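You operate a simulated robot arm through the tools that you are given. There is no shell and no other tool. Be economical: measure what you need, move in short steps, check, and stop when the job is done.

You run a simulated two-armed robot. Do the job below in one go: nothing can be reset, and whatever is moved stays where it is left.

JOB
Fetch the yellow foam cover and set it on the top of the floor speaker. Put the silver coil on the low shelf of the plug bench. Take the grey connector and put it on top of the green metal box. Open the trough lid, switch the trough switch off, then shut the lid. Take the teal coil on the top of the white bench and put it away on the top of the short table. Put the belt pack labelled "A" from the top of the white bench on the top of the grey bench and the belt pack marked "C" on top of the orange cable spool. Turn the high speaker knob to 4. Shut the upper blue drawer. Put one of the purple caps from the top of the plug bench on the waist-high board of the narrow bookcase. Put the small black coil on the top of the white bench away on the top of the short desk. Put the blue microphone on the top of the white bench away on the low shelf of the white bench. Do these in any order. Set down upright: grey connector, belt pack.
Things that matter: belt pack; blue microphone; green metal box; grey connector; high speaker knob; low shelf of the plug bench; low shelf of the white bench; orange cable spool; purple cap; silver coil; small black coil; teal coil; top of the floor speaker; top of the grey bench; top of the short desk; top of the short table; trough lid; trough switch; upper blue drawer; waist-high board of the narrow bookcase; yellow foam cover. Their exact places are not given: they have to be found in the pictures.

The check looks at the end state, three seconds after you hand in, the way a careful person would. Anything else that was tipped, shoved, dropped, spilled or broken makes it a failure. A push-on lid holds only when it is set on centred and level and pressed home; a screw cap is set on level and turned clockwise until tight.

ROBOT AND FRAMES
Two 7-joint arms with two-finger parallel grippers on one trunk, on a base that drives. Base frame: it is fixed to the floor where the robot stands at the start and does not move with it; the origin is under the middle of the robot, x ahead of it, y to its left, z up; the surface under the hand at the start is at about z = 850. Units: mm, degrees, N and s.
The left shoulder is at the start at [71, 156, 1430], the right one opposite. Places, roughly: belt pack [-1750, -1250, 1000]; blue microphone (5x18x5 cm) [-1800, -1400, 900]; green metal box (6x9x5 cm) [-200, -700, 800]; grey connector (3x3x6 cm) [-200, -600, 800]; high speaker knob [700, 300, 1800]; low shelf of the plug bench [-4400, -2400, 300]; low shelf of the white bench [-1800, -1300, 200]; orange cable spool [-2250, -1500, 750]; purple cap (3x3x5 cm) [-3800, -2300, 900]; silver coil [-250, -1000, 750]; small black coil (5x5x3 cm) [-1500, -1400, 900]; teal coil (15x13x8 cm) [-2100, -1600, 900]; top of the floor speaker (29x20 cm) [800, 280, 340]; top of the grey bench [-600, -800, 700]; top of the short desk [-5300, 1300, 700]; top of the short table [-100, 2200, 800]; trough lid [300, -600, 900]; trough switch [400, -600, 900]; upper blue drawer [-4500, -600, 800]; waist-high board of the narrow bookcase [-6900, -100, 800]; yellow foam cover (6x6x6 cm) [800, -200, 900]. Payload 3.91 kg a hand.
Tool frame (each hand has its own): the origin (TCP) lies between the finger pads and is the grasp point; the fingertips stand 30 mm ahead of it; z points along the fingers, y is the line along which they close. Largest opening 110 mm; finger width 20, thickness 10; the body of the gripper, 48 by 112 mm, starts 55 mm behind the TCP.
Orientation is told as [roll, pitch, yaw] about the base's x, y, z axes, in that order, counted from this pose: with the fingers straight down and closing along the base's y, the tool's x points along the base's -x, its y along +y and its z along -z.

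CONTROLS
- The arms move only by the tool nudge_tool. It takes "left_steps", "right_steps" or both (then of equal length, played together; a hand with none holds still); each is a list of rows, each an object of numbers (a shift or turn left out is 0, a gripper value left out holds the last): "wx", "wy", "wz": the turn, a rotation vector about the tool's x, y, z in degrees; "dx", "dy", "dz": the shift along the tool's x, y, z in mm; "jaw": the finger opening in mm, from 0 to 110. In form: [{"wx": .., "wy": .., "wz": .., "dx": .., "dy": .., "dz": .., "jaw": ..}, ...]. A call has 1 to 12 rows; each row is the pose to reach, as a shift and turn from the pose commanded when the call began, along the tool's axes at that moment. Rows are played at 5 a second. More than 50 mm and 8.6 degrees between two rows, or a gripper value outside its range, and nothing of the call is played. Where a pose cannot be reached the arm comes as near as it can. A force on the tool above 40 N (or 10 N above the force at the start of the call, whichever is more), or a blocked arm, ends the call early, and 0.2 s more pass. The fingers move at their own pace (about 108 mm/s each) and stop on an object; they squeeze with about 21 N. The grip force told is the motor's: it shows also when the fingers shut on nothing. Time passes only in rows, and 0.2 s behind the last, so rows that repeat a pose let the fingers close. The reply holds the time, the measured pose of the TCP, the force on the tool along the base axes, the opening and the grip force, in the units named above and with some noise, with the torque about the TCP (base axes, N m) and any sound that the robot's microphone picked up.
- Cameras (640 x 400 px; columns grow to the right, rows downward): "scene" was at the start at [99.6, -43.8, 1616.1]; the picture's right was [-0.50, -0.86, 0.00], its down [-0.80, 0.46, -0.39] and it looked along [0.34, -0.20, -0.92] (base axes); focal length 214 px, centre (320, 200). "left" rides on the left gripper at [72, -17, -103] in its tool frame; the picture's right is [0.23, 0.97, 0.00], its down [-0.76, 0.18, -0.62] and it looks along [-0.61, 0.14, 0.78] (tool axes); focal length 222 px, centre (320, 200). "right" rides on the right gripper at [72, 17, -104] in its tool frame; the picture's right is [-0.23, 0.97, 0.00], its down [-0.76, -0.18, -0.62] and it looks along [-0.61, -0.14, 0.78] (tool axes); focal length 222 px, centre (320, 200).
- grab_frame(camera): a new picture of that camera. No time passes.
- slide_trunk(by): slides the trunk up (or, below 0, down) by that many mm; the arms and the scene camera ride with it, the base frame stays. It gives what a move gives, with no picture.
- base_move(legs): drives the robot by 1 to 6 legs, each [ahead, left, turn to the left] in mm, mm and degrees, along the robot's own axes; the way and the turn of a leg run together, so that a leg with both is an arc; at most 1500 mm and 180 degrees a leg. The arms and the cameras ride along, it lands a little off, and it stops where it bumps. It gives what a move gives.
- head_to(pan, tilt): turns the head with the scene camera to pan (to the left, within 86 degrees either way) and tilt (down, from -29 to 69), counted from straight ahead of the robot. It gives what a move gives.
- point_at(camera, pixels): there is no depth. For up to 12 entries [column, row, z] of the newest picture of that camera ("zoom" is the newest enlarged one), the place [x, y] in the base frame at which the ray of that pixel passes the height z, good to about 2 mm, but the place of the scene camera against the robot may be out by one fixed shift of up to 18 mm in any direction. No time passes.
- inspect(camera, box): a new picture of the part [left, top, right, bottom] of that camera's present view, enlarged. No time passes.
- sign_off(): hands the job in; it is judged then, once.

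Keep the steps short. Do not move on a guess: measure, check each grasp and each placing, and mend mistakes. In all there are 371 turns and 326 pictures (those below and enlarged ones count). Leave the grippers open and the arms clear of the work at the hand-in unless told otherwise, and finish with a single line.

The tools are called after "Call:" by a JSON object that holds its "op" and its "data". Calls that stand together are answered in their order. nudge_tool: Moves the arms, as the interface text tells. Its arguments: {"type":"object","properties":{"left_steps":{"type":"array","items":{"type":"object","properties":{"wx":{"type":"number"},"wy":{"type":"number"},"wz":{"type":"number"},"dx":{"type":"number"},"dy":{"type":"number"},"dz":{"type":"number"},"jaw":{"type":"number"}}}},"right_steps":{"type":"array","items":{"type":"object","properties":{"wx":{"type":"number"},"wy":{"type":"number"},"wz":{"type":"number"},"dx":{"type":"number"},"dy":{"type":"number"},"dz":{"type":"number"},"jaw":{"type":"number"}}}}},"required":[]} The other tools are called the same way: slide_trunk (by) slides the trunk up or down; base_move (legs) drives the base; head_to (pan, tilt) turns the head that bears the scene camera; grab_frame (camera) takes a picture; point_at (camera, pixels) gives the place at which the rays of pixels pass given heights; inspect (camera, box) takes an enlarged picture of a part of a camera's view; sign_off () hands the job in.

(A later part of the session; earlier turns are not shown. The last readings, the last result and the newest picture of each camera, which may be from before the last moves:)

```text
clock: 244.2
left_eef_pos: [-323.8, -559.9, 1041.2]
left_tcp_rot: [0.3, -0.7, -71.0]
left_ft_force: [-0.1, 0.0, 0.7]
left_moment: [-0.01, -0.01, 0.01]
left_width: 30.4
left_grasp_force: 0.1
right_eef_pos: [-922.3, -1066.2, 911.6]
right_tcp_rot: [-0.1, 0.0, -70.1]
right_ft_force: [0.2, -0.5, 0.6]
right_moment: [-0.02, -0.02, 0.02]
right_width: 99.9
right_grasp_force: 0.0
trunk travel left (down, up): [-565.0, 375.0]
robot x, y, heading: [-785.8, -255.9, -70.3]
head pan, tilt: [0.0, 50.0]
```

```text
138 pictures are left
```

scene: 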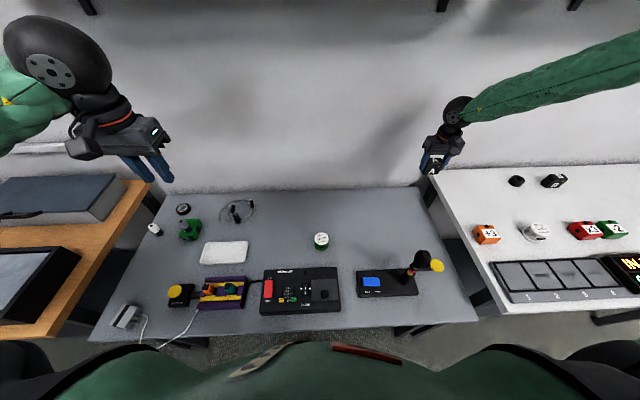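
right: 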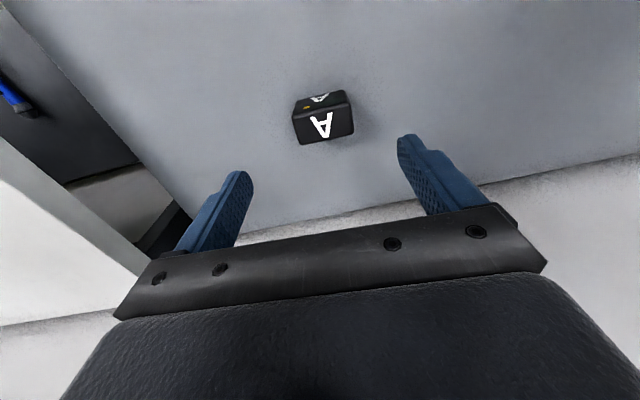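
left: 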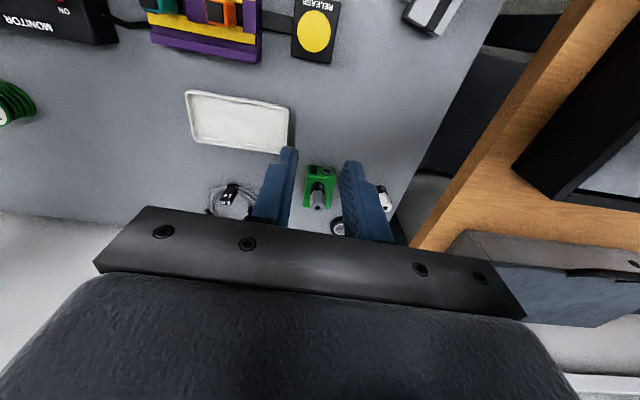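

A is on the grey bench. Now the silver coil with the left hand: measuring and moving above it.

Call:
{"op": "point_at", "data": {"camera": "left", "pixels": [[232, 200, 755], [228, 190, 765], [246, 215, 750], [210, 200, 750], [318, 190, 845]]}}

Call:
{"op": "inspect", "data": {"camera": "scene", "box": [170, 180, 290, 270]}}

```text
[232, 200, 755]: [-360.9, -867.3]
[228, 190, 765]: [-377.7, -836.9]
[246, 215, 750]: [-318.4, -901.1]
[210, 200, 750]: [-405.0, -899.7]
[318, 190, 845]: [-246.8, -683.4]
```

```text
4.44 times, centred on (230, 225) of scene
```

zoom: 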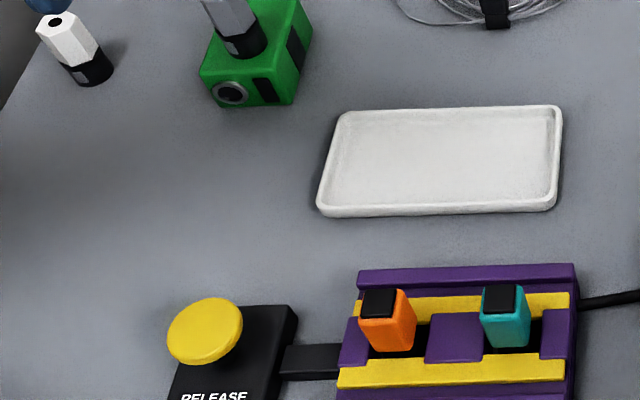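

Call:
{"op": "nudge_tool", "data": {"left_steps": [{"dx": -30, "dy": -25}, {"dx": -60, "dy": -50}, {"dx": -90, "dy": -75}, {"dx": -120, "dy": -100}, {"dx": -150, "dy": -116}]}}

Call:
{"op": "inspect", "data": {"camera": "left", "box": [220, 80, 420, 220]}}

```text
clock: 245.4
left_eef_pos: [-385.0, -740.9, 1039.8]
left_tcp_rot: [0.5, -0.6, -71.0]
left_ft_force: [-0.1, -0.2, -0.7]
left_moment: [0.01, 0.01, -0.02]
left_width: 29.9
left_grasp_force: 0.0
right_eef_pos: [-921.1, -1067.4, 910.0]
right_tcp_rot: [0.1, 0.1, -70.1]
right_ft_force: [-0.7, -0.4, -0.2]
right_moment: [0.03, 0.01, 0.02]
right_width: 100.0
right_grasp_force: 0.1
trunk travel left (down, up): [-565.0, 375.0]
robot x, y, heading: [-780.0, -252.6, -70.1]
head pan, tilt: [0.0, 50.0]
```

```text
2.86 times, centred on (320, 150) of left
```

zoom: 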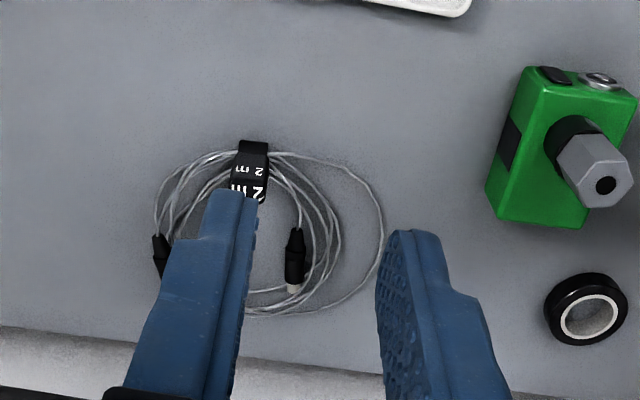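

Call:
{"op": "point_at", "data": {"camera": "zoom", "pixels": [[295, 258, 757], [250, 170, 757], [310, 230, 752], [383, 230, 748], [155, 220, 748], [255, 315, 748], [250, 142, 757]]}}

Call:
{"op": "nudge_tool", "data": {"left_steps": [{"dx": -20, "jaw": 60, "dy": 30}, {"dx": -40, "jaw": 60, "dy": 45, "dz": 40}]}}

Call:
{"op": "inspect", "data": {"camera": "left", "box": [200, 80, 440, 240]}}

```text
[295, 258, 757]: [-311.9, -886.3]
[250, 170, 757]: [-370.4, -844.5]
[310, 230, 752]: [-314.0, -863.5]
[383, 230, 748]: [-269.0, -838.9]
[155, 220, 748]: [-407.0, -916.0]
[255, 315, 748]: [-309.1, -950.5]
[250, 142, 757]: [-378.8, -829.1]
```

```text
clock: 246.0
left_eef_pos: [-328.7, -761.3, 1000.1]
left_tcp_rot: [0.4, -0.6, -71.1]
left_ft_force: [-0.4, -0.4, 0.1]
left_moment: [0.0, 0.0, 0.0]
left_width: 60.1
left_grasp_force: 0.0
right_eef_pos: [-923.7, -1067.6, 910.1]
right_tcp_rot: [0.0, 0.0, -70.2]
right_ft_force: [-0.3, -0.7, 0.2]
right_moment: [0.01, 0.01, 0.01]
right_width: 100.0
right_grasp_force: 0.1
trunk travel left (down, up): [-565.0, 375.0]
robot x, y, heading: [-787.2, -254.3, -70.5]
head pan, tilt: [0.0, 50.0]
```

```text
2.50 times, centred on (320, 160) of left
```

zoom: 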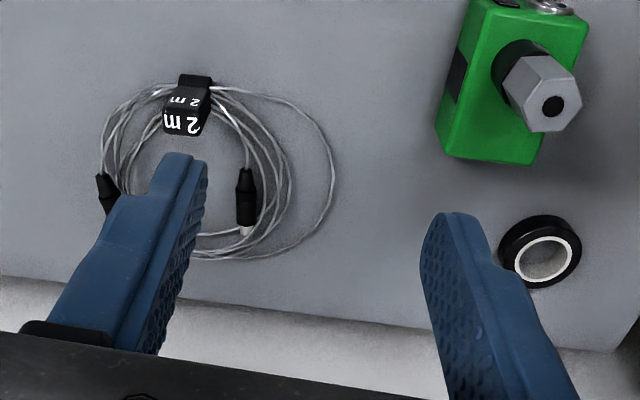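

I'll pinch the right-hand bundle with the plug, jaw 34. Measuring that spot (264,190).

Call:
{"op": "point_at", "data": {"camera": "zoom", "pixels": [[264, 190, 750], [264, 190, 755], [245, 195, 757], [290, 190, 750], [333, 185, 748], [190, 120, 770]]}}

```text
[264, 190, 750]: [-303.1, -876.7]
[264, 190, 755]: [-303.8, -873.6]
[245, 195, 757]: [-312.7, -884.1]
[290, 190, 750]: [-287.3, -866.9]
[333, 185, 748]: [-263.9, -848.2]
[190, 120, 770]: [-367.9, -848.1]
```

Call:
{"op": "nudge_tool", "data": {"left_steps": [{"dx": -40, "dy": -5, "jaw": 34}, {"dx": -80, "dy": -10}, {"dx": -117, "dy": -13.6}, {"dx": -117, "dy": -13.6, "dz": 45}, {"dx": -117, "dy": -13.6, "dz": 90}, {"dx": -117, "dy": -13.6, "dz": 135}, {"dx": -117, "dy": -13.6, "dz": 165}]}}

Call:
{"op": "inspect", "data": {"camera": "left", "box": [200, 80, 440, 240]}}

```text
clock: 247.8
left_eef_pos: [-304.6, -907.4, 880.1]
left_tcp_rot: [1.8, -3.6, -71.4]
left_ft_force: [-0.1, 0.8, 0.3]
left_moment: [0.0, 0.02, 0.0]
left_width: 34.1
left_grasp_force: 0.0
right_eef_pos: [-951.0, -1071.9, 913.4]
right_tcp_rot: [0.9, -0.3, -71.9]
right_ft_force: [0.3, -0.7, 0.1]
right_moment: [0.0, -0.01, 0.03]
right_width: 99.9
right_grasp_force: 0.1
trunk travel left (down, up): [-565.0, 375.0]
robot x, y, heading: [-774.1, -269.0, -72.0]
head pan, tilt: [0.0, 50.0]
stopped in row 7 (left hand): the arm was blocked; the commanded pose is now the measured one
```

```text
2.50 times, centred on (320, 160) of left
```

zoom: 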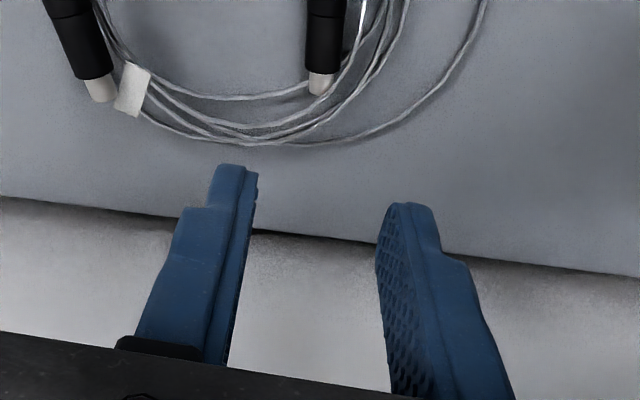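

The left arm met something (probably the table or device to its left). Raising the hand and checking.

Call:
{"op": "nudge_tool", "data": {"left_steps": [{"dz": -40}, {"dz": -85}, {"dz": -120}]}}

Call:
{"op": "head_to", "data": {"pan": 35, "tilt": 45}}

Call:
{"op": "grab_frame", "data": {"camera": "scene"}}

```text
clock: 248.6
left_eef_pos: [-306.9, -901.8, 977.6]
left_tcp_rot: [0.8, -2.6, -72.0]
left_ft_force: [0.2, 0.0, 0.9]
left_moment: [-0.06, -0.03, 0.01]
left_width: 34.0
left_grasp_force: 0.2
right_eef_pos: [-943.1, -1073.4, 912.4]
right_tcp_rot: [0.1, -0.3, -72.0]
right_ft_force: [0.4, 0.9, -0.6]
right_moment: [-0.02, -0.03, -0.02]
right_width: 99.7
right_grasp_force: 0.1
trunk travel left (down, up): [-565.0, 375.0]
robot x, y, heading: [-773.4, -269.7, -72.0]
head pan, tilt: [0.0, 50.0]
```

```text
clock: 249.6
left_eef_pos: [-304.1, -901.3, 976.3]
left_tcp_rot: [0.8, -2.4, -71.8]
left_ft_force: [0.0, -0.7, 0.1]
left_moment: [0.04, -0.02, 0.01]
left_width: 34.1
left_grasp_force: 0.2
right_eef_pos: [-939.0, -1075.4, 910.5]
right_tcp_rot: [0.1, -0.1, -71.8]
right_ft_force: [-0.6, 0.3, -0.3]
right_moment: [0.0, -0.04, 0.02]
right_width: 100.2
right_grasp_force: 0.1
trunk travel left (down, up): [-565.0, 375.0]
robot x, y, heading: [-775.8, -272.0, -71.8]
head pan, tilt: [35.0, 45.0]
```

```text
133 pictures are left
```

scene: 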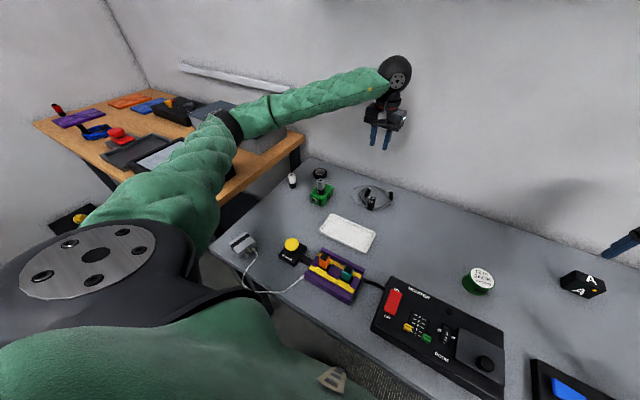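

The elbow hung over the wooden table. Raising the trunk 160 and shifting the base 160 right so that the elbow stays clear.

Call:
{"op": "slide_trunk", "data": {"by": 160}}

Call:
{"op": "base_move", "data": {"legs": [[0, -170, 1.8]]}}

Call:
{"op": "head_to", "data": {"pan": 30, "tilt": 45}}

Call:
{"op": "grab_frame", "data": {"camera": "scene"}}

```text
clock: 251.4
left_eef_pos: [-303.7, -902.2, 1136.4]
left_tcp_rot: [0.8, -2.4, -71.9]
left_ft_force: [-0.7, 0.2, 0.6]
left_moment: [0.0, 0.0, -0.04]
left_width: 34.2
left_grasp_force: 0.0
right_eef_pos: [-938.8, -1073.8, 1070.3]
right_tcp_rot: [0.2, -0.2, -71.9]
right_ft_force: [-0.5, 0.6, 0.2]
right_moment: [0.0, -0.05, -0.02]
right_width: 100.0
right_grasp_force: 0.1
trunk travel left (down, up): [-725.0, 215.0]
robot x, y, heading: [-776.2, -266.6, -71.7]
head pan, tilt: [35.0, 45.0]
```

```text
clock: 252.9
left_eef_pos: [-451.6, -946.5, 1136.7]
left_tcp_rot: [0.8, -2.4, -70.3]
left_ft_force: [-0.4, 0.3, 0.1]
left_moment: [-0.04, -0.04, 0.02]
left_width: 34.0
left_grasp_force: 0.1
right_eef_pos: [-1081.1, -1133.3, 1070.6]
right_tcp_rot: [0.1, -0.1, -70.5]
right_ft_force: [0.0, 0.3, 0.1]
right_moment: [0.04, -0.01, -0.02]
right_width: 100.1
right_grasp_force: 0.0
trunk travel left (down, up): [-725.0, 215.0]
robot x, y, heading: [-938.2, -326.1, -70.4]
head pan, tilt: [35.0, 45.0]
```

```text
clock: 253.6
left_eef_pos: [-453.1, -946.7, 1136.9]
left_tcp_rot: [0.8, -2.4, -70.4]
left_ft_force: [0.0, 0.1, -0.7]
left_moment: [0.01, 0.01, -0.02]
left_width: 34.0
left_grasp_force: 0.0
right_eef_pos: [-1082.8, -1133.2, 1069.8]
right_tcp_rot: [0.1, -0.1, -70.5]
right_ft_force: [0.2, -0.1, 0.0]
right_moment: [0.0, -0.01, 0.01]
right_width: 100.2
right_grasp_force: 0.1
trunk travel left (down, up): [-725.0, 215.0]
robot x, y, heading: [-938.2, -325.1, -70.4]
head pan, tilt: [30.0, 45.0]
```

```text
132 pictures are left
```

scene: 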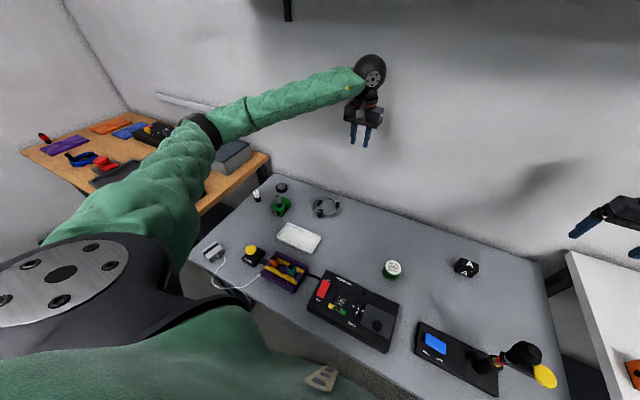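

Call:
{"op": "nudge_tool", "data": {"left_steps": [{"dx": 5, "dy": 42, "wy": 2.4}, {"dx": 9, "dy": 84, "wy": 2.4}, {"dx": 13, "dy": 125, "wy": 2.4}, {"dx": 17, "dy": 164, "wy": 2.4}, {"dx": 17, "dy": 164, "wy": 2.4, "dz": 48}, {"dx": 17, "dy": 164, "wy": 2.4, "dz": 96}, {"dx": 17, "dy": 164, "wy": 2.4, "dz": 144}, {"dx": 17, "dy": 164, "wy": 2.4, "dz": 192}, {"dx": 17, "dy": 164, "wy": 2.4, "dz": 240}, {"dx": 17, "dy": 164, "wy": 2.4, "dz": 285}]}}

Call:
{"op": "inspect", "data": {"camera": "left", "box": [200, 80, 440, 240]}}

```text
clock: 255.8
left_eef_pos: [-297.3, -886.0, 852.6]
left_tcp_rot: [0.9, 0.0, -70.3]
left_ft_force: [0.5, -0.2, 1.3]
left_moment: [-0.02, -0.01, 0.02]
left_width: 34.2
left_grasp_force: 0.2
right_eef_pos: [-1082.6, -1135.3, 1070.7]
right_tcp_rot: [-0.1, 0.0, -70.5]
right_ft_force: [0.0, -0.7, 0.4]
right_moment: [0.04, -0.01, -0.01]
right_width: 99.8
right_grasp_force: 0.1
trunk travel left (down, up): [-725.0, 215.0]
robot x, y, heading: [-939.1, -325.8, -70.6]
head pan, tilt: [30.0, 45.0]
```

```text
2.50 times, centred on (320, 160) of left
```

zoom: 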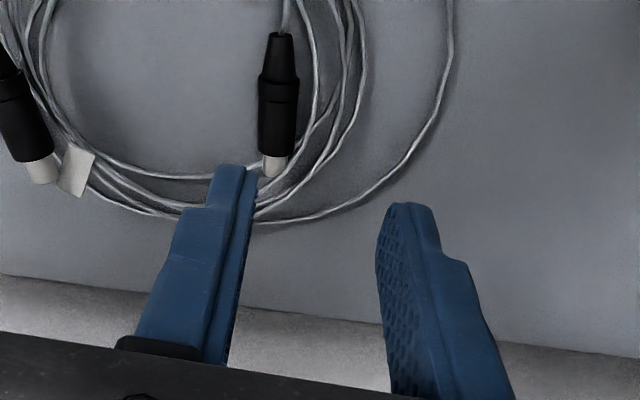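

Bundle centre is near (312,100). Opening to 46, shifting, lowering and closing.

Call:
{"op": "nudge_tool", "data": {"left_steps": [{"dx": 12, "dy": -3, "jaw": 46}, {"dx": 12, "dy": -3, "dz": 40}, {"dx": 12, "dy": -3, "dz": 65}, {"dx": 12, "dy": -3, "dz": 72}, {"dx": 12, "dy": -3, "dz": 72, "jaw": 4}, {"dx": 12, "dy": -3, "dz": 72, "jaw": 4}, {"dx": 12, "dy": -3, "dz": 72, "jaw": 4}]}}

Call:
{"op": "inspect", "data": {"camera": "left", "box": [200, 80, 440, 240]}}

```text
clock: 257.4
left_eef_pos: [-302.2, -874.0, 780.4]
left_tcp_rot: [0.8, 0.0, -70.2]
left_ft_force: [0.8, -0.3, 0.5]
left_moment: [-0.1, -0.06, 0.06]
left_width: 21.0
left_grasp_force: 21.1
right_eef_pos: [-1081.8, -1133.9, 1070.9]
right_tcp_rot: [0.1, -0.1, -70.5]
right_ft_force: [-0.2, 0.7, 0.6]
right_moment: [-0.01, 0.01, -0.03]
right_width: 99.9
right_grasp_force: 0.1
trunk travel left (down, up): [-725.0, 215.0]
robot x, y, heading: [-941.0, -323.3, -70.4]
head pan, tilt: [30.0, 45.0]
```

```text
2.50 times, centred on (320, 160) of left
```

zoom: 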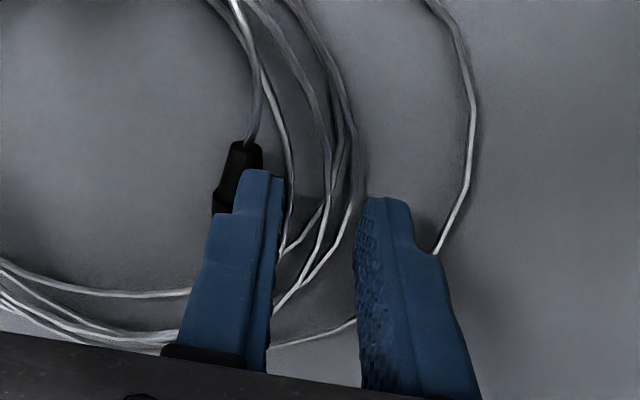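

Gripped the bundle (21 mm, 21 N). Lifting to check it follows.

Call:
{"op": "nudge_tool", "data": {"left_steps": [{"dz": -20}, {"dz": -60}, {"dz": -105}, {"dz": -150}, {"dz": -195}, {"dz": -240}]}}

Call:
{"op": "grab_frame", "data": {"camera": "left"}}

Call:
{"op": "inspect", "data": {"camera": "scene", "box": [0, 60, 420, 300]}}

```text
clock: 258.8
left_eef_pos: [-307.2, -873.3, 1022.6]
left_tcp_rot: [0.8, -0.1, -70.3]
left_ft_force: [-0.5, 0.3, -1.7]
left_moment: [0.03, -0.07, 0.04]
left_width: 21.7
left_grasp_force: 21.1
right_eef_pos: [-1083.3, -1134.8, 1070.8]
right_tcp_rot: [0.1, -0.1, -70.5]
right_ft_force: [-0.4, 0.8, -0.3]
right_moment: [0.01, -0.01, -0.01]
right_width: 100.1
right_grasp_force: 0.0
trunk travel left (down, up): [-725.0, 215.0]
robot x, y, heading: [-936.9, -323.4, -70.5]
head pan, tilt: [30.0, 45.0]
```

```text
129 pictures are left
```

left: 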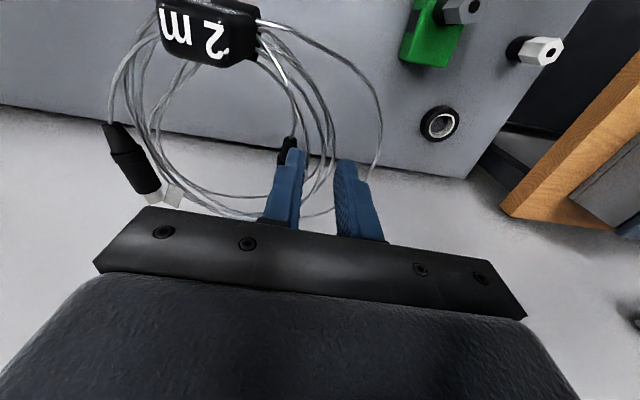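

```text
1.52 times, centred on (210, 180) of scene
```

zoom: 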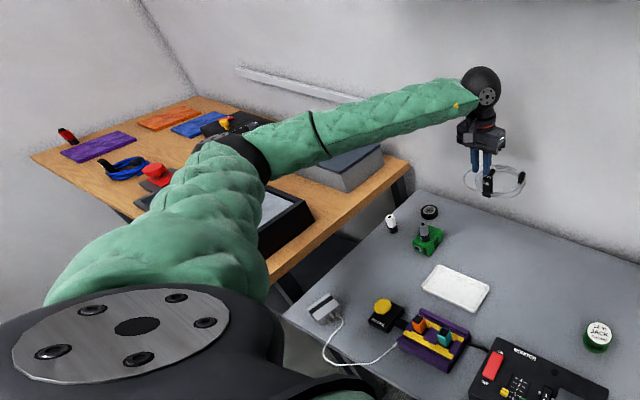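

Silver coil is held; trough and device look undisturbed. Driving to the teal coil.

Call:
{"op": "slide_trunk", "data": {"by": 60}}

Call:
{"op": "base_move", "data": {"legs": [[0, -1137, 0], [60, 0, 0]]}}

Call:
{"op": "grab_frame", "data": {"camera": "right"}}

```text
clock: 259.8
left_eef_pos: [-306.2, -873.8, 1080.7]
left_tcp_rot: [0.9, 0.0, -70.3]
left_ft_force: [0.2, 0.5, -1.5]
left_moment: [0.01, -0.08, -0.01]
left_width: 21.1
left_grasp_force: 21.3
right_eef_pos: [-1083.2, -1134.9, 1130.2]
right_tcp_rot: [0.1, -0.1, -70.5]
right_ft_force: [-0.7, 0.5, 0.4]
right_moment: [0.02, -0.02, -0.02]
right_width: 100.1
right_grasp_force: 0.1
trunk travel left (down, up): [-785.0, 155.0]
robot x, y, heading: [-939.9, -320.0, -70.3]
head pan, tilt: [30.0, 45.0]
```

```text
clock: 266.0
left_eef_pos: [-1325.9, -1296.3, 1083.9]
left_tcp_rot: [0.7, -0.2, -70.4]
left_ft_force: [0.1, -0.1, -0.8]
left_moment: [-0.01, -0.11, -0.01]
left_width: 21.1
left_grasp_force: 21.2
right_eef_pos: [-2102.3, -1553.9, 1133.4]
right_tcp_rot: [0.3, -0.2, -70.7]
right_ft_force: [-0.1, 0.1, 0.8]
right_moment: [-0.01, -0.05, -0.02]
right_width: 100.2
right_grasp_force: 0.0
trunk travel left (down, up): [-785.0, 155.0]
robot x, y, heading: [-1955.8, -751.2, -70.6]
head pan, tilt: [30.0, 45.0]
```

```text
127 pictures are left
```

right: 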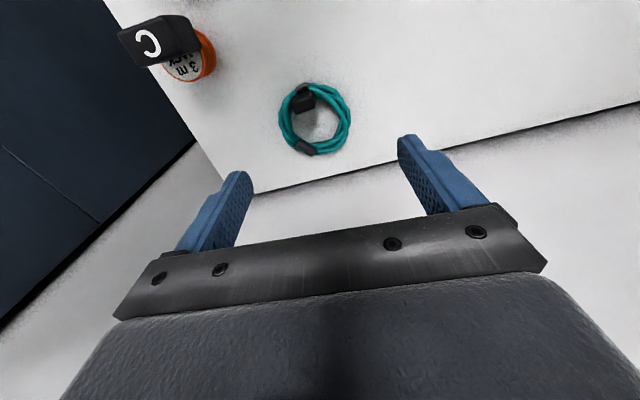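

Call:
{"op": "inspect", "data": {"camera": "right", "box": [250, 60, 390, 180]}}

Call:
{"op": "point_at", "data": {"camera": "zoom", "pixels": [[415, 215, 862], [380, 210, 862], [430, 210, 862], [310, 180, 880], [205, 220, 862], [320, 350, 862], [300, 100, 862]]}}

```text
3.33 times, centred on (320, 120) of right
```

zoom: 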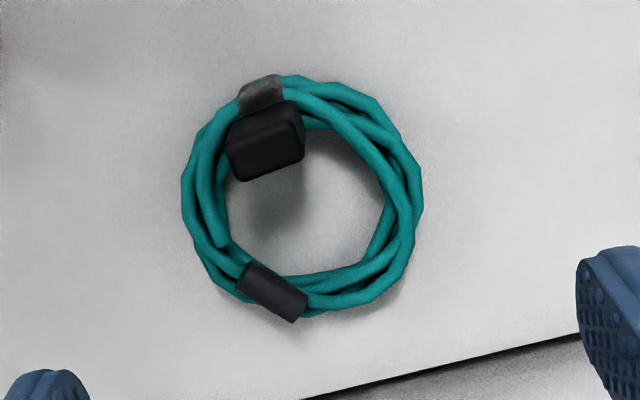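

```text
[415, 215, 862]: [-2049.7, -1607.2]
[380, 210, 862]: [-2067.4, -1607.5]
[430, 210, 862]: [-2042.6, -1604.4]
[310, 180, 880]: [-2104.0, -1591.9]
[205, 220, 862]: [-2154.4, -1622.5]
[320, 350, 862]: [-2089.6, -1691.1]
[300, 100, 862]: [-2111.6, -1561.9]
```

Right side of the ring at about (-2056,-1606) suits a pinch. Driving 50 ahead, then moving over it.

Call:
{"op": "base_move", "data": {"legs": [[50, 0, 0]]}}

Call:
{"op": "slide_trunk", "data": {"by": -60}}

Call:
{"op": "nudge_tool", "data": {"right_steps": [{"dx": -15, "dy": 27, "jaw": 60}, {"dx": -15, "dy": 27, "dz": 45}, {"dx": -15, "dy": 27, "dz": 90}, {"dx": -15, "dy": 27, "dz": 120}]}}

Call:
{"op": "inspect", "data": {"camera": "right", "box": [200, 60, 440, 220]}}

```text
clock: 266.9
left_eef_pos: [-1309.7, -1342.4, 1084.0]
left_tcp_rot: [0.8, -0.1, -70.5]
left_ft_force: [0.1, 0.8, -1.4]
left_moment: [0.0, -0.05, -0.01]
left_width: 21.3
left_grasp_force: 21.0
right_eef_pos: [-2086.5, -1601.2, 1133.0]
right_tcp_rot: [0.1, -0.3, -70.6]
right_ft_force: [0.3, 0.0, 0.5]
right_moment: [-0.06, -0.02, 0.03]
right_width: 100.1
right_grasp_force: 0.1
trunk travel left (down, up): [-785.0, 155.0]
robot x, y, heading: [-1938.8, -793.6, -70.7]
head pan, tilt: [30.0, 45.0]
```

```text
clock: 267.9
left_eef_pos: [-1308.6, -1342.6, 1020.8]
left_tcp_rot: [0.8, -0.2, -70.5]
left_ft_force: [-0.3, 0.1, -1.5]
left_moment: [0.0, -0.06, -0.01]
left_width: 21.1
left_grasp_force: 20.9
right_eef_pos: [-2086.9, -1602.5, 1072.6]
right_tcp_rot: [0.2, -0.2, -70.6]
right_ft_force: [-0.5, -0.2, -0.2]
right_moment: [0.01, 0.01, 0.0]
right_width: 100.4
right_grasp_force: 0.1
trunk travel left (down, up): [-725.0, 215.0]
robot x, y, heading: [-1939.0, -792.3, -70.7]
head pan, tilt: [30.0, 45.0]
```

```text
clock: 268.9
left_eef_pos: [-1308.5, -1343.4, 1020.8]
left_tcp_rot: [0.9, -0.1, -70.5]
left_ft_force: [0.3, 0.1, -1.3]
left_moment: [0.02, -0.05, 0.0]
left_width: 21.2
left_grasp_force: 21.0
right_eef_pos: [-2052.7, -1611.5, 950.3]
right_tcp_rot: [0.2, 0.0, -70.6]
right_ft_force: [0.2, -0.4, -0.3]
right_moment: [0.01, -0.01, -0.01]
right_width: 60.0
right_grasp_force: 0.1
trunk travel left (down, up): [-725.0, 215.0]
robot x, y, heading: [-1938.6, -795.2, -70.5]
head pan, tilt: [30.0, 45.0]
```

```text
2.50 times, centred on (320, 140) of right
```

zoom: 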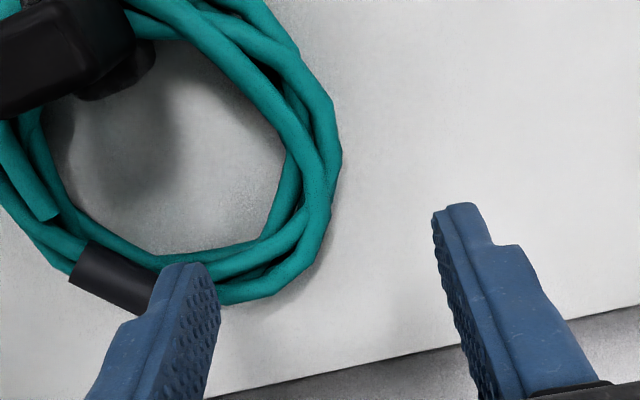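

The bundle is right beneath the TCP. Lowering 66 mm and closing.

Call:
{"op": "nudge_tool", "data": {"right_steps": [{"dy": -3, "dz": 35}, {"dy": -3, "dz": 58}, {"dy": -3, "dz": 66}, {"dy": -3, "dz": 66, "jaw": 4}, {"dy": -3, "dz": 66, "jaw": 4}, {"dy": -3, "dz": 66, "jaw": 4}]}}

Call:
{"op": "nudge_tool", "data": {"right_steps": [{"dz": -30}, {"dz": -75}, {"dz": -120}, {"dz": -165}]}}

Call:
{"op": "grab_frame", "data": {"camera": "right"}}

```text
clock: 270.3
left_eef_pos: [-1308.1, -1343.6, 1021.6]
left_tcp_rot: [0.8, 0.0, -70.6]
left_ft_force: [0.2, 0.2, -2.3]
left_moment: [0.01, -0.08, -0.01]
left_width: 21.3
left_grasp_force: 21.3
right_eef_pos: [-2057.7, -1609.5, 884.1]
right_tcp_rot: [0.1, -0.1, -70.6]
right_ft_force: [-0.6, 1.7, 3.6]
right_moment: [-0.04, 0.0, -0.17]
right_width: 27.4
right_grasp_force: 21.2
trunk travel left (down, up): [-725.0, 215.0]
robot x, y, heading: [-1941.5, -791.1, -70.7]
head pan, tilt: [30.0, 45.0]
```

```text
clock: 271.3
left_eef_pos: [-1308.6, -1343.0, 1019.9]
left_tcp_rot: [0.8, -0.1, -70.4]
left_ft_force: [-0.6, 0.2, -1.4]
left_moment: [0.01, -0.1, 0.01]
left_width: 21.2
left_grasp_force: 20.6
right_eef_pos: [-2058.4, -1610.2, 1049.1]
right_tcp_rot: [0.1, -0.1, -70.6]
right_ft_force: [-1.2, -0.5, -1.6]
right_moment: [-0.01, -0.08, 0.04]
right_width: 25.5
right_grasp_force: 21.1
trunk travel left (down, up): [-725.0, 215.0]
robot x, y, heading: [-1942.1, -790.8, -70.5]
head pan, tilt: [30.0, 45.0]
```

```text
124 pictures are left
```

right: 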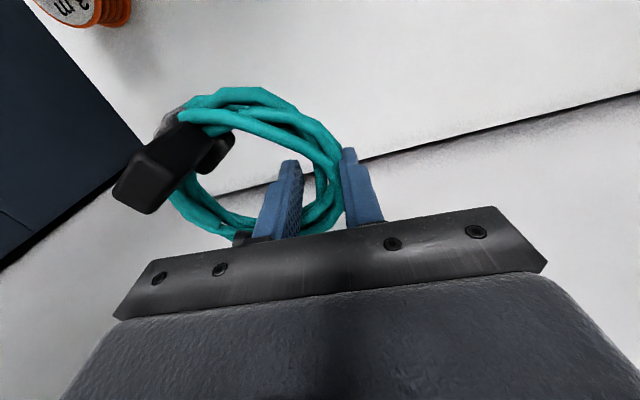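

Teal coil is held. Backing away 700, turning left to face the room's far side, and looking.

Call:
{"op": "base_move", "data": {"legs": [[-700, 0, 0], [0, 0, 120]]}}

Call:
{"op": "head_to", "data": {"pan": 0, "tilt": 22}}

Call:
{"op": "grab_frame", "data": {"camera": "scene"}}

```text
clock: 280.2
left_eef_pos: [-2054.2, 703.8, 1020.4]
left_tcp_rot: [0.8, 0.0, 52.4]
left_ft_force: [-0.1, -0.2, -2.3]
left_moment: [0.01, 0.08, -0.02]
left_width: 21.2
left_grasp_force: 21.0
right_eef_pos: [-1423.7, 218.5, 1047.9]
right_tcp_rot: [0.2, -0.1, 52.0]
right_ft_force: [-0.2, -1.3, -2.3]
right_moment: [0.04, 0.09, 0.0]
right_width: 25.2
right_grasp_force: 20.7
trunk travel left (down, up): [-725.0, 215.0]
robot x, y, heading: [-2175.7, -125.0, 51.8]
head pan, tilt: [30.0, 45.0]
```

```text
clock: 281.2
left_eef_pos: [-2054.4, 703.8, 1021.7]
left_tcp_rot: [0.8, 0.0, 52.3]
left_ft_force: [-0.3, 1.4, -1.8]
left_moment: [0.05, 0.03, 0.0]
left_width: 21.1
left_grasp_force: 21.1
right_eef_pos: [-1424.4, 219.6, 1047.7]
right_tcp_rot: [0.1, -0.1, 52.1]
right_ft_force: [-1.0, 0.0, -1.7]
right_moment: [0.03, 0.1, 0.03]
right_width: 25.4
right_grasp_force: 21.4
trunk travel left (down, up): [-725.0, 215.0]
robot x, y, heading: [-2170.0, -125.9, 51.8]
head pan, tilt: [0.0, 22.0]
```

```text
123 pictures are left
```

scene: 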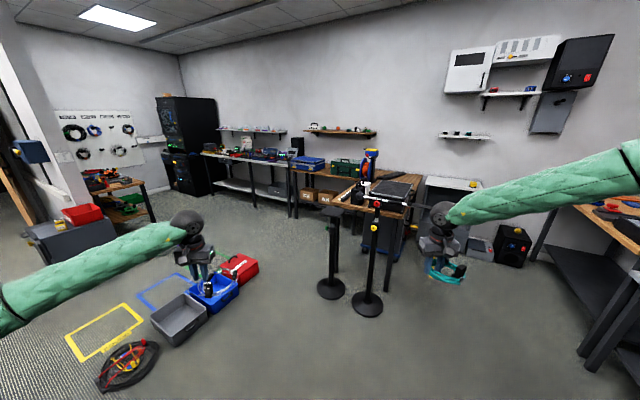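

Call:
{"op": "inspect", "data": {"camera": "scene", "box": [180, 100, 440, 260]}}

Call:
{"op": "point_at", "data": {"camera": "zoom", "pixels": [[390, 180, 800], [480, 190, 800], [290, 160, 800], [300, 180, 800], [560, 215, 800], [370, 235, 800]]}}

```text
2.46 times, centred on (310, 180) of scene
```

zoom: 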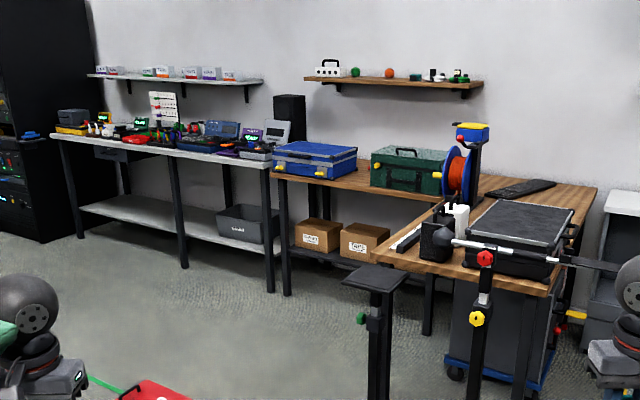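

```text
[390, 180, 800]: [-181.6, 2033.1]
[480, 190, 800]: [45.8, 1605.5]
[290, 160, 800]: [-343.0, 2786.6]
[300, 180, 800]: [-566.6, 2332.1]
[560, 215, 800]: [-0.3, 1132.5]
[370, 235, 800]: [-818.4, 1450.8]
```

Call:
{"op": "point_at", "data": {"camera": "scene", "pixels": [[331, 288, 0], [368, 305, 0], [240, 268, 0], [232, 300, 0], [180, 335, 0], [291, 212, 0], [150, 370, 0], [388, 285, 0], [185, 192, 0]]}}

```text
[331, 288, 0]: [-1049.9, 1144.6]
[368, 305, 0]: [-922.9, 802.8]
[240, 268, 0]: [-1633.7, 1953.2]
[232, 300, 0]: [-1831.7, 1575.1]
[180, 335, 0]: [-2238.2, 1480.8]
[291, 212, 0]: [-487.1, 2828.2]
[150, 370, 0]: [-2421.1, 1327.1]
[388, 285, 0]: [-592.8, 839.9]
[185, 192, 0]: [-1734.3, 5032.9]
```

Raising the trunk 100 and driving via a gap between the bins (left) and the stands (right) toward the short table, keeping heading for now.

Call:
{"op": "slide_trunk", "data": {"by": 120}}

Call:
{"op": "base_move", "data": {"legs": [[700, 160, 0], [770, 179, 0], [550, 0, 0]]}}

Call:
{"op": "head_to", "data": {"pan": -15, "tilt": 38}}

Call:
{"op": "grab_frame", "data": {"camera": "scene"}}

```text
clock: 282.7
left_eef_pos: [-2054.0, 705.2, 1140.4]
left_tcp_rot: [0.8, -0.1, 52.3]
left_ft_force: [0.0, -0.6, -0.2]
left_moment: [0.05, 0.06, -0.01]
left_width: 21.1
left_grasp_force: 21.4
right_eef_pos: [-1423.7, 219.9, 1167.6]
right_tcp_rot: [0.1, -0.1, 52.0]
right_ft_force: [-0.6, -0.6, -1.0]
right_moment: [0.06, 0.05, -0.01]
right_width: 25.5
right_grasp_force: 20.6
trunk travel left (down, up): [-845.0, 95.0]
robot x, y, heading: [-2179.2, -127.1, 52.4]
head pan, tilt: [0.0, 22.0]
```

```text
clock: 293.2
left_eef_pos: [-1012.1, 2475.1, 1141.3]
left_tcp_rot: [0.8, 0.0, 49.8]
left_ft_force: [0.0, 0.1, -0.6]
left_moment: [0.06, 0.05, -0.02]
left_width: 21.2
left_grasp_force: 20.6
right_eef_pos: [-402.5, 1963.5, 1168.9]
right_tcp_rot: [0.1, 0.1, 49.8]
right_ft_force: [-0.1, 0.9, -2.1]
right_moment: [0.06, 0.05, 0.02]
right_width: 25.1
right_grasp_force: 20.6
trunk travel left (down, up): [-845.0, 95.0]
robot x, y, heading: [-1170.8, 1652.6, 50.0]
head pan, tilt: [0.0, 22.0]
```

```text
clock: 294.0
left_eef_pos: [-1012.1, 2476.1, 1140.8]
left_tcp_rot: [0.8, 0.0, 49.8]
left_ft_force: [0.0, 0.0, -1.7]
left_moment: [0.09, 0.02, 0.01]
left_width: 21.0
left_grasp_force: 20.4
right_eef_pos: [-402.3, 1963.9, 1166.3]
right_tcp_rot: [0.1, -0.1, 49.6]
right_ft_force: [-0.5, 0.0, -2.7]
right_moment: [0.07, 0.06, -0.01]
right_width: 25.4
right_grasp_force: 21.2
trunk travel left (down, up): [-845.0, 95.0]
robot x, y, heading: [-1173.5, 1654.9, 49.8]
head pan, tilt: [-15.0, 38.0]
```

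```text
121 pictures are left
```

scene: 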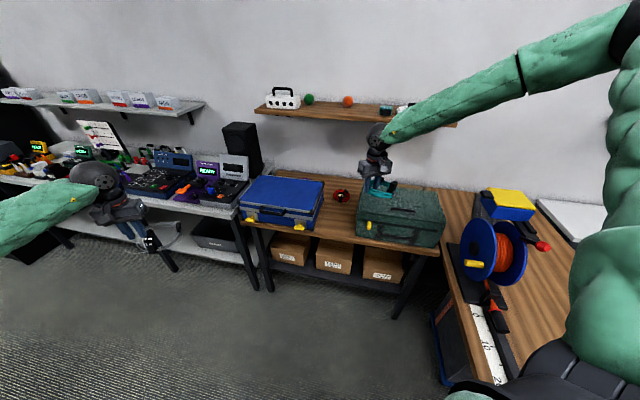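

Call:
{"op": "inspect", "data": {"camera": "scene", "box": [230, 140, 460, 300]}}

Call:
{"op": "grab_frame", "data": {"camera": "right"}}

```text
2.50 times, centred on (345, 220) of scene
```

zoom: 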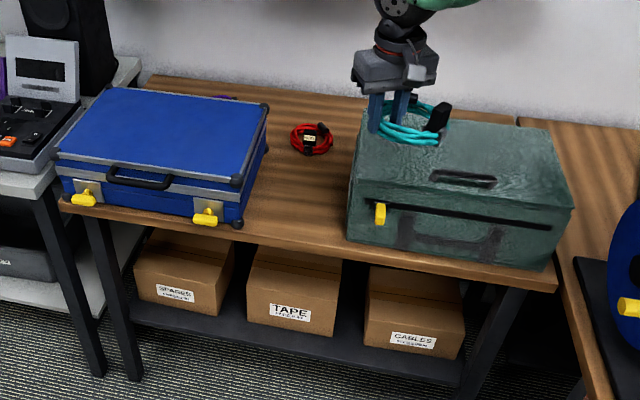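

```text
119 pictures are left
```

right: 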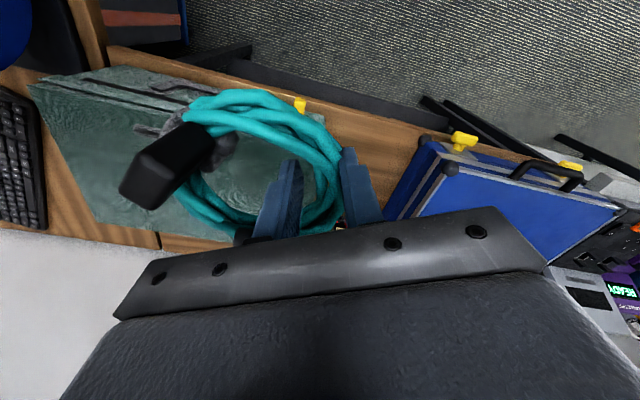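

Call:
{"op": "point_at", "data": {"camera": "scene", "pixels": [[322, 215, 800], [355, 215, 800], [337, 238, 800], [341, 196, 810], [245, 218, 800], [452, 255, 800], [340, 218, 800], [340, 218, 850], [322, 200, 800]]}}

```text
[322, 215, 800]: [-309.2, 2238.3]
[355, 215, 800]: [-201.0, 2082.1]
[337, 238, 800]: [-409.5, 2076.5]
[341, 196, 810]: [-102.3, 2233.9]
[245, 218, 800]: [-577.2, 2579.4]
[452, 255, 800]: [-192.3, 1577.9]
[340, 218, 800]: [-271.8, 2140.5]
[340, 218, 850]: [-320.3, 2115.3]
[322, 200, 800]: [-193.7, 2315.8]
```

The only free table-top is the ~190 mm gap between the cases. I'll raise the trunk fully, move in front of it and turn to face it.

Call:
{"op": "slide_trunk", "data": {"by": 90}}

Call:
{"op": "base_move", "data": {"legs": [[440, 377, 0], [0, 0, -29.5]]}}

Call:
{"op": "head_to", "data": {"pan": -25, "tilt": 45}}

Call:
{"op": "grab_frame", "data": {"camera": "scene"}}

Call:
{"op": "grab_frame", "data": {"camera": "right"}}

```text
clock: 295.3
left_eef_pos: [-1011.6, 2474.2, 1229.3]
left_tcp_rot: [0.8, -0.1, 49.7]
left_ft_force: [0.2, 0.4, -1.8]
left_moment: [0.06, 0.06, -0.01]
left_width: 20.9
left_grasp_force: 21.6
right_eef_pos: [-403.3, 1962.9, 1258.2]
right_tcp_rot: [0.0, -0.1, 49.8]
right_ft_force: [1.0, 0.7, -1.8]
right_moment: [0.07, 0.1, 0.01]
right_width: 25.4
right_grasp_force: 21.4
trunk travel left (down, up): [-935.0, 5.0]
robot x, y, heading: [-1168.4, 1650.6, 49.9]
head pan, tilt: [-15.0, 38.0]
```

```text
clock: 300.0
left_eef_pos: [-638.9, 2879.5, 1230.7]
left_tcp_rot: [0.8, 0.0, 20.5]
left_ft_force: [-0.6, 0.2, -1.4]
left_moment: [0.05, 0.0, -0.01]
left_width: 21.2
left_grasp_force: 21.0
right_eef_pos: [-359.4, 2134.2, 1257.8]
right_tcp_rot: [0.0, -0.2, 20.3]
right_ft_force: [-0.2, 0.4, -2.0]
right_moment: [0.07, -0.02, 0.02]
right_width: 25.3
right_grasp_force: 21.1
trunk travel left (down, up): [-935.0, 5.0]
robot x, y, heading: [-1180.2, 2237.8, 20.3]
head pan, tilt: [-15.0, 38.0]
```

```text
clock: 300.8
left_eef_pos: [-639.8, 2878.8, 1230.6]
left_tcp_rot: [0.8, 0.0, 20.5]
left_ft_force: [0.7, -0.5, -1.5]
left_moment: [0.09, 0.02, 0.03]
left_width: 20.8
left_grasp_force: 21.2
right_eef_pos: [-359.4, 2134.3, 1255.5]
right_tcp_rot: [0.2, -0.1, 20.4]
right_ft_force: [0.0, -0.2, -1.6]
right_moment: [0.11, 0.01, 0.02]
right_width: 25.3
right_grasp_force: 21.1
trunk travel left (down, up): [-935.0, 5.0]
robot x, y, heading: [-1180.9, 2239.1, 20.4]
head pan, tilt: [-25.0, 45.0]
```

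```text
118 pictures are left
```

scene: 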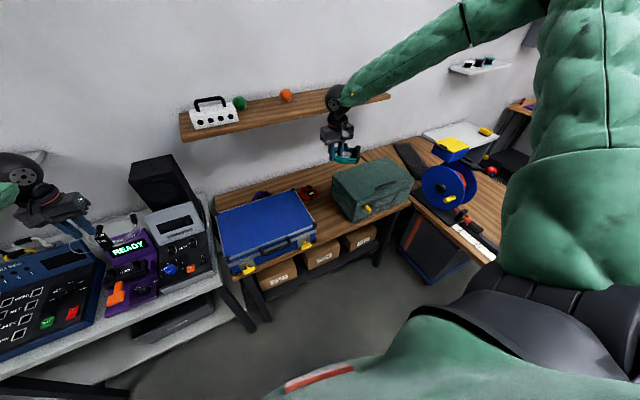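

```text
117 pictures are left
```

right: 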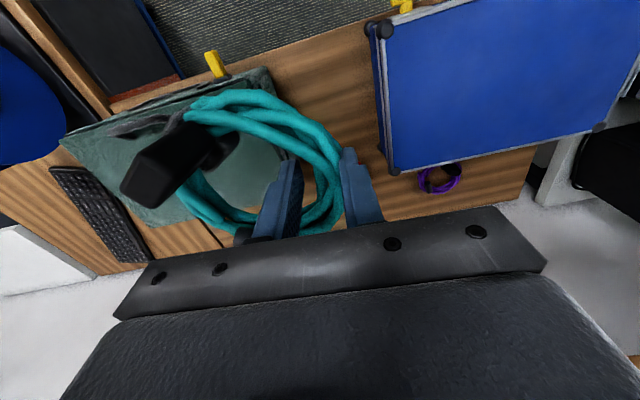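

Call:
{"op": "inspect", "data": {"camera": "right", "box": [180, 20, 440, 230]}}

Call:
{"op": "point_at", "data": {"camera": "right", "pixels": [[272, 75, 800], [372, 40, 800], [380, 120, 800], [330, 90, 800], [330, 40, 800], [366, 30, 800], [230, 50, 800]]}}

```text
1.90 times, centred on (310, 125) of right
```

zoom: 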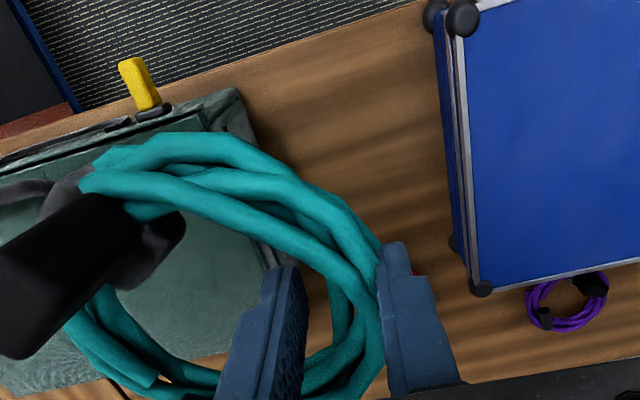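

```text
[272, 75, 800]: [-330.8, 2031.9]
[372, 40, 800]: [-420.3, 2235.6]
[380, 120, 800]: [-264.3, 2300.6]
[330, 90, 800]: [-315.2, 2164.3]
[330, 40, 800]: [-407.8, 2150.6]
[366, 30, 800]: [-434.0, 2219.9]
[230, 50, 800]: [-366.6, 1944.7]
```

Gap between the cases is about 190 mm, centre known. I'll roll the right wrist +90° so the gripper is slim across the gap, then drive 150 ahead.

Call:
{"op": "nudge_tool", "data": {"right_steps": [{"wz": 8.5}, {"wz": 17}, {"wz": 25.5}, {"wz": 34}, {"wz": 42.5}, {"wz": 51}, {"wz": 59.5}, {"wz": 68}, {"wz": 76.5}, {"wz": 85}, {"wz": 90}]}}

Call:
{"op": "base_move", "data": {"legs": [[150, 0, 0]]}}

Call:
{"op": "grab_frame", "data": {"camera": "right"}}

```text
clock: 303.2
left_eef_pos: [-640.1, 2877.9, 1230.7]
left_tcp_rot: [0.8, 0.0, 20.5]
left_ft_force: [-0.5, -0.7, -0.4]
left_moment: [0.05, 0.04, -0.02]
left_width: 20.8
left_grasp_force: 21.6
right_eef_pos: [-358.5, 2134.5, 1257.9]
right_tcp_rot: [0.2, 0.1, -69.7]
right_ft_force: [0.1, -0.2, -2.3]
right_moment: [0.02, -0.07, -0.03]
right_width: 25.5
right_grasp_force: 20.8
trunk travel left (down, up): [-935.0, 5.0]
robot x, y, heading: [-1182.9, 2237.4, 20.5]
head pan, tilt: [-25.0, 45.0]
```

```text
clock: 304.5
left_eef_pos: [-499.1, 2931.8, 1231.6]
left_tcp_rot: [0.8, -0.1, 20.6]
left_ft_force: [0.3, -0.6, -1.2]
left_moment: [0.04, 0.04, 0.03]
left_width: 20.8
left_grasp_force: 20.6
right_eef_pos: [-218.4, 2188.8, 1258.8]
right_tcp_rot: [0.3, 0.1, -69.6]
right_ft_force: [-0.5, 0.2, -1.3]
right_moment: [0.04, -0.09, 0.0]
right_width: 25.2
right_grasp_force: 21.4
trunk travel left (down, up): [-935.0, 5.0]
robot x, y, heading: [-1039.5, 2286.1, 20.5]
head pan, tilt: [-25.0, 45.0]
```

```text
115 pictures are left
```

right: 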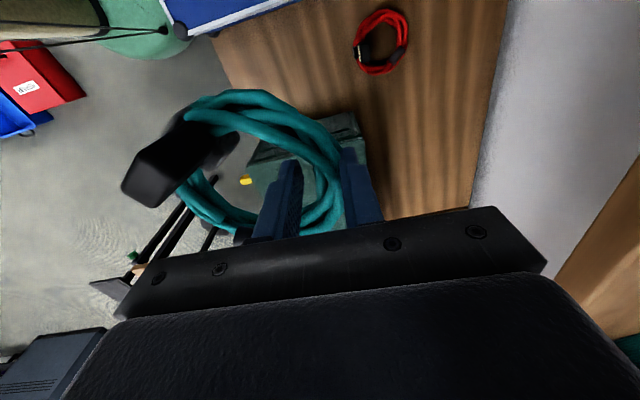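

Call:
{"op": "point_at", "data": {"camera": "right", "pixels": [[380, 42, 805], [360, 65, 805], [216, 50, 800], [240, 110, 800], [355, 115, 950], [300, 120, 950], [200, 30, 900], [300, 0, 900], [355, 115, 900]]}}

Call:
{"op": "inspect", "data": {"camera": "right", "box": [160, 0, 440, 240]}}

```text
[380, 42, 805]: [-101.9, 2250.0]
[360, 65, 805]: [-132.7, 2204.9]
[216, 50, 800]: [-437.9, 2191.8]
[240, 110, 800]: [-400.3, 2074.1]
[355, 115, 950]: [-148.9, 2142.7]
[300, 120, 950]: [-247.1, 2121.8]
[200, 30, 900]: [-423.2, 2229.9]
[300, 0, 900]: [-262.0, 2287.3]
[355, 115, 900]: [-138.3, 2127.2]
```

```text
1.67 times, centred on (300, 120) of right
```

zoom: 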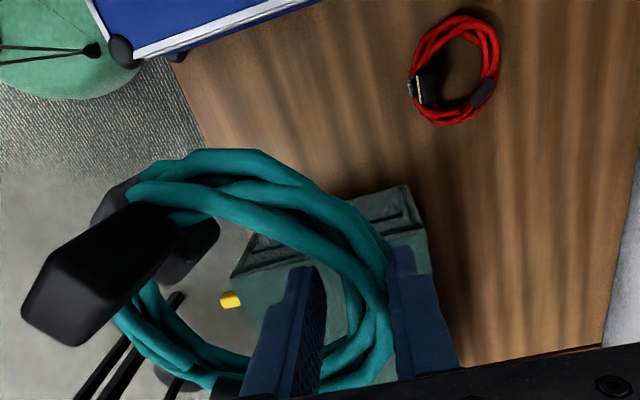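

I have the geometry: gap 2055–2236 across, front edge 352, red coil from 640. First lifting and retracting the left hand a little, then lowering the trunk 200.

Call:
{"op": "nudge_tool", "data": {"left_steps": [{"dz": -40, "dx": 20}, {"dz": -80, "dx": 45}, {"dz": -120, "dx": 70}, {"dz": -150, "dx": 100}], "right_steps": [{"dx": 3, "dy": -15}, {"dx": 6, "dy": -30}, {"dx": 9, "dy": -44}, {"dx": 9, "dy": -44}]}}

Call:
{"op": "slide_trunk", "data": {"by": -200}}

Call:
{"op": "nudge_tool", "data": {"right_steps": [{"dz": 45}, {"dz": 90}, {"dz": 130}]}}

Call:
{"op": "grab_frame", "data": {"camera": "right"}}

Call:
{"op": "grab_frame", "data": {"camera": "scene"}}

```text
clock: 305.5
left_eef_pos: [-590.3, 2894.2, 1382.1]
left_tcp_rot: [0.8, -0.1, 20.6]
left_ft_force: [-0.4, -0.1, 0.3]
left_moment: [0.04, 0.01, 0.03]
left_width: 3.9
left_grasp_force: 0.1
right_eef_pos: [-262.5, 2178.2, 1258.3]
right_tcp_rot: [0.2, 0.0, -69.6]
right_ft_force: [-0.1, 0.3, -0.9]
right_moment: [0.06, -0.07, -0.02]
right_width: 25.3
right_grasp_force: 20.9
trunk travel left (down, up): [-935.0, 5.0]
robot x, y, heading: [-1037.2, 2291.3, 20.6]
head pan, tilt: [-25.0, 45.0]
```

```text
clock: 307.7
left_eef_pos: [-591.4, 2895.5, 1181.7]
left_tcp_rot: [0.8, 0.0, 20.6]
left_ft_force: [-0.1, 0.6, 1.1]
left_moment: [-0.03, 0.0, -0.02]
left_width: 4.2
left_grasp_force: 0.0
right_eef_pos: [-262.0, 2179.5, 1057.6]
right_tcp_rot: [0.0, 0.2, -69.6]
right_ft_force: [0.3, 0.0, -1.0]
right_moment: [0.02, -0.11, -0.01]
right_width: 25.1
right_grasp_force: 21.1
trunk travel left (down, up): [-735.0, 205.0]
robot x, y, heading: [-1038.5, 2292.8, 20.2]
head pan, tilt: [-25.0, 45.0]
```

```text
clock: 308.5
left_eef_pos: [-588.7, 2896.6, 1180.6]
left_tcp_rot: [0.8, -0.1, 20.5]
left_ft_force: [0.0, -0.7, -0.6]
left_moment: [-0.02, 0.03, 0.0]
left_width: 4.1
left_grasp_force: 0.0
right_eef_pos: [-257.5, 2178.3, 925.9]
right_tcp_rot: [0.1, 0.2, -69.6]
right_ft_force: [-0.2, 0.7, -1.7]
right_moment: [0.01, -0.07, -0.02]
right_width: 25.2
right_grasp_force: 21.4
trunk travel left (down, up): [-735.0, 205.0]
robot x, y, heading: [-1036.9, 2291.1, 20.7]
head pan, tilt: [-25.0, 45.0]
```

```text
113 pictures are left
```

right: 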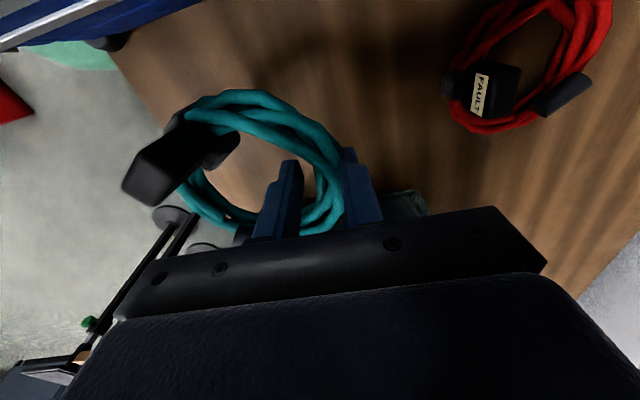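

```text
112 pictures are left
```

scene: 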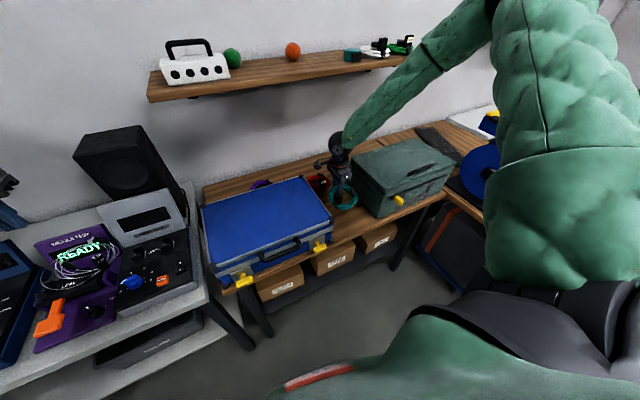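

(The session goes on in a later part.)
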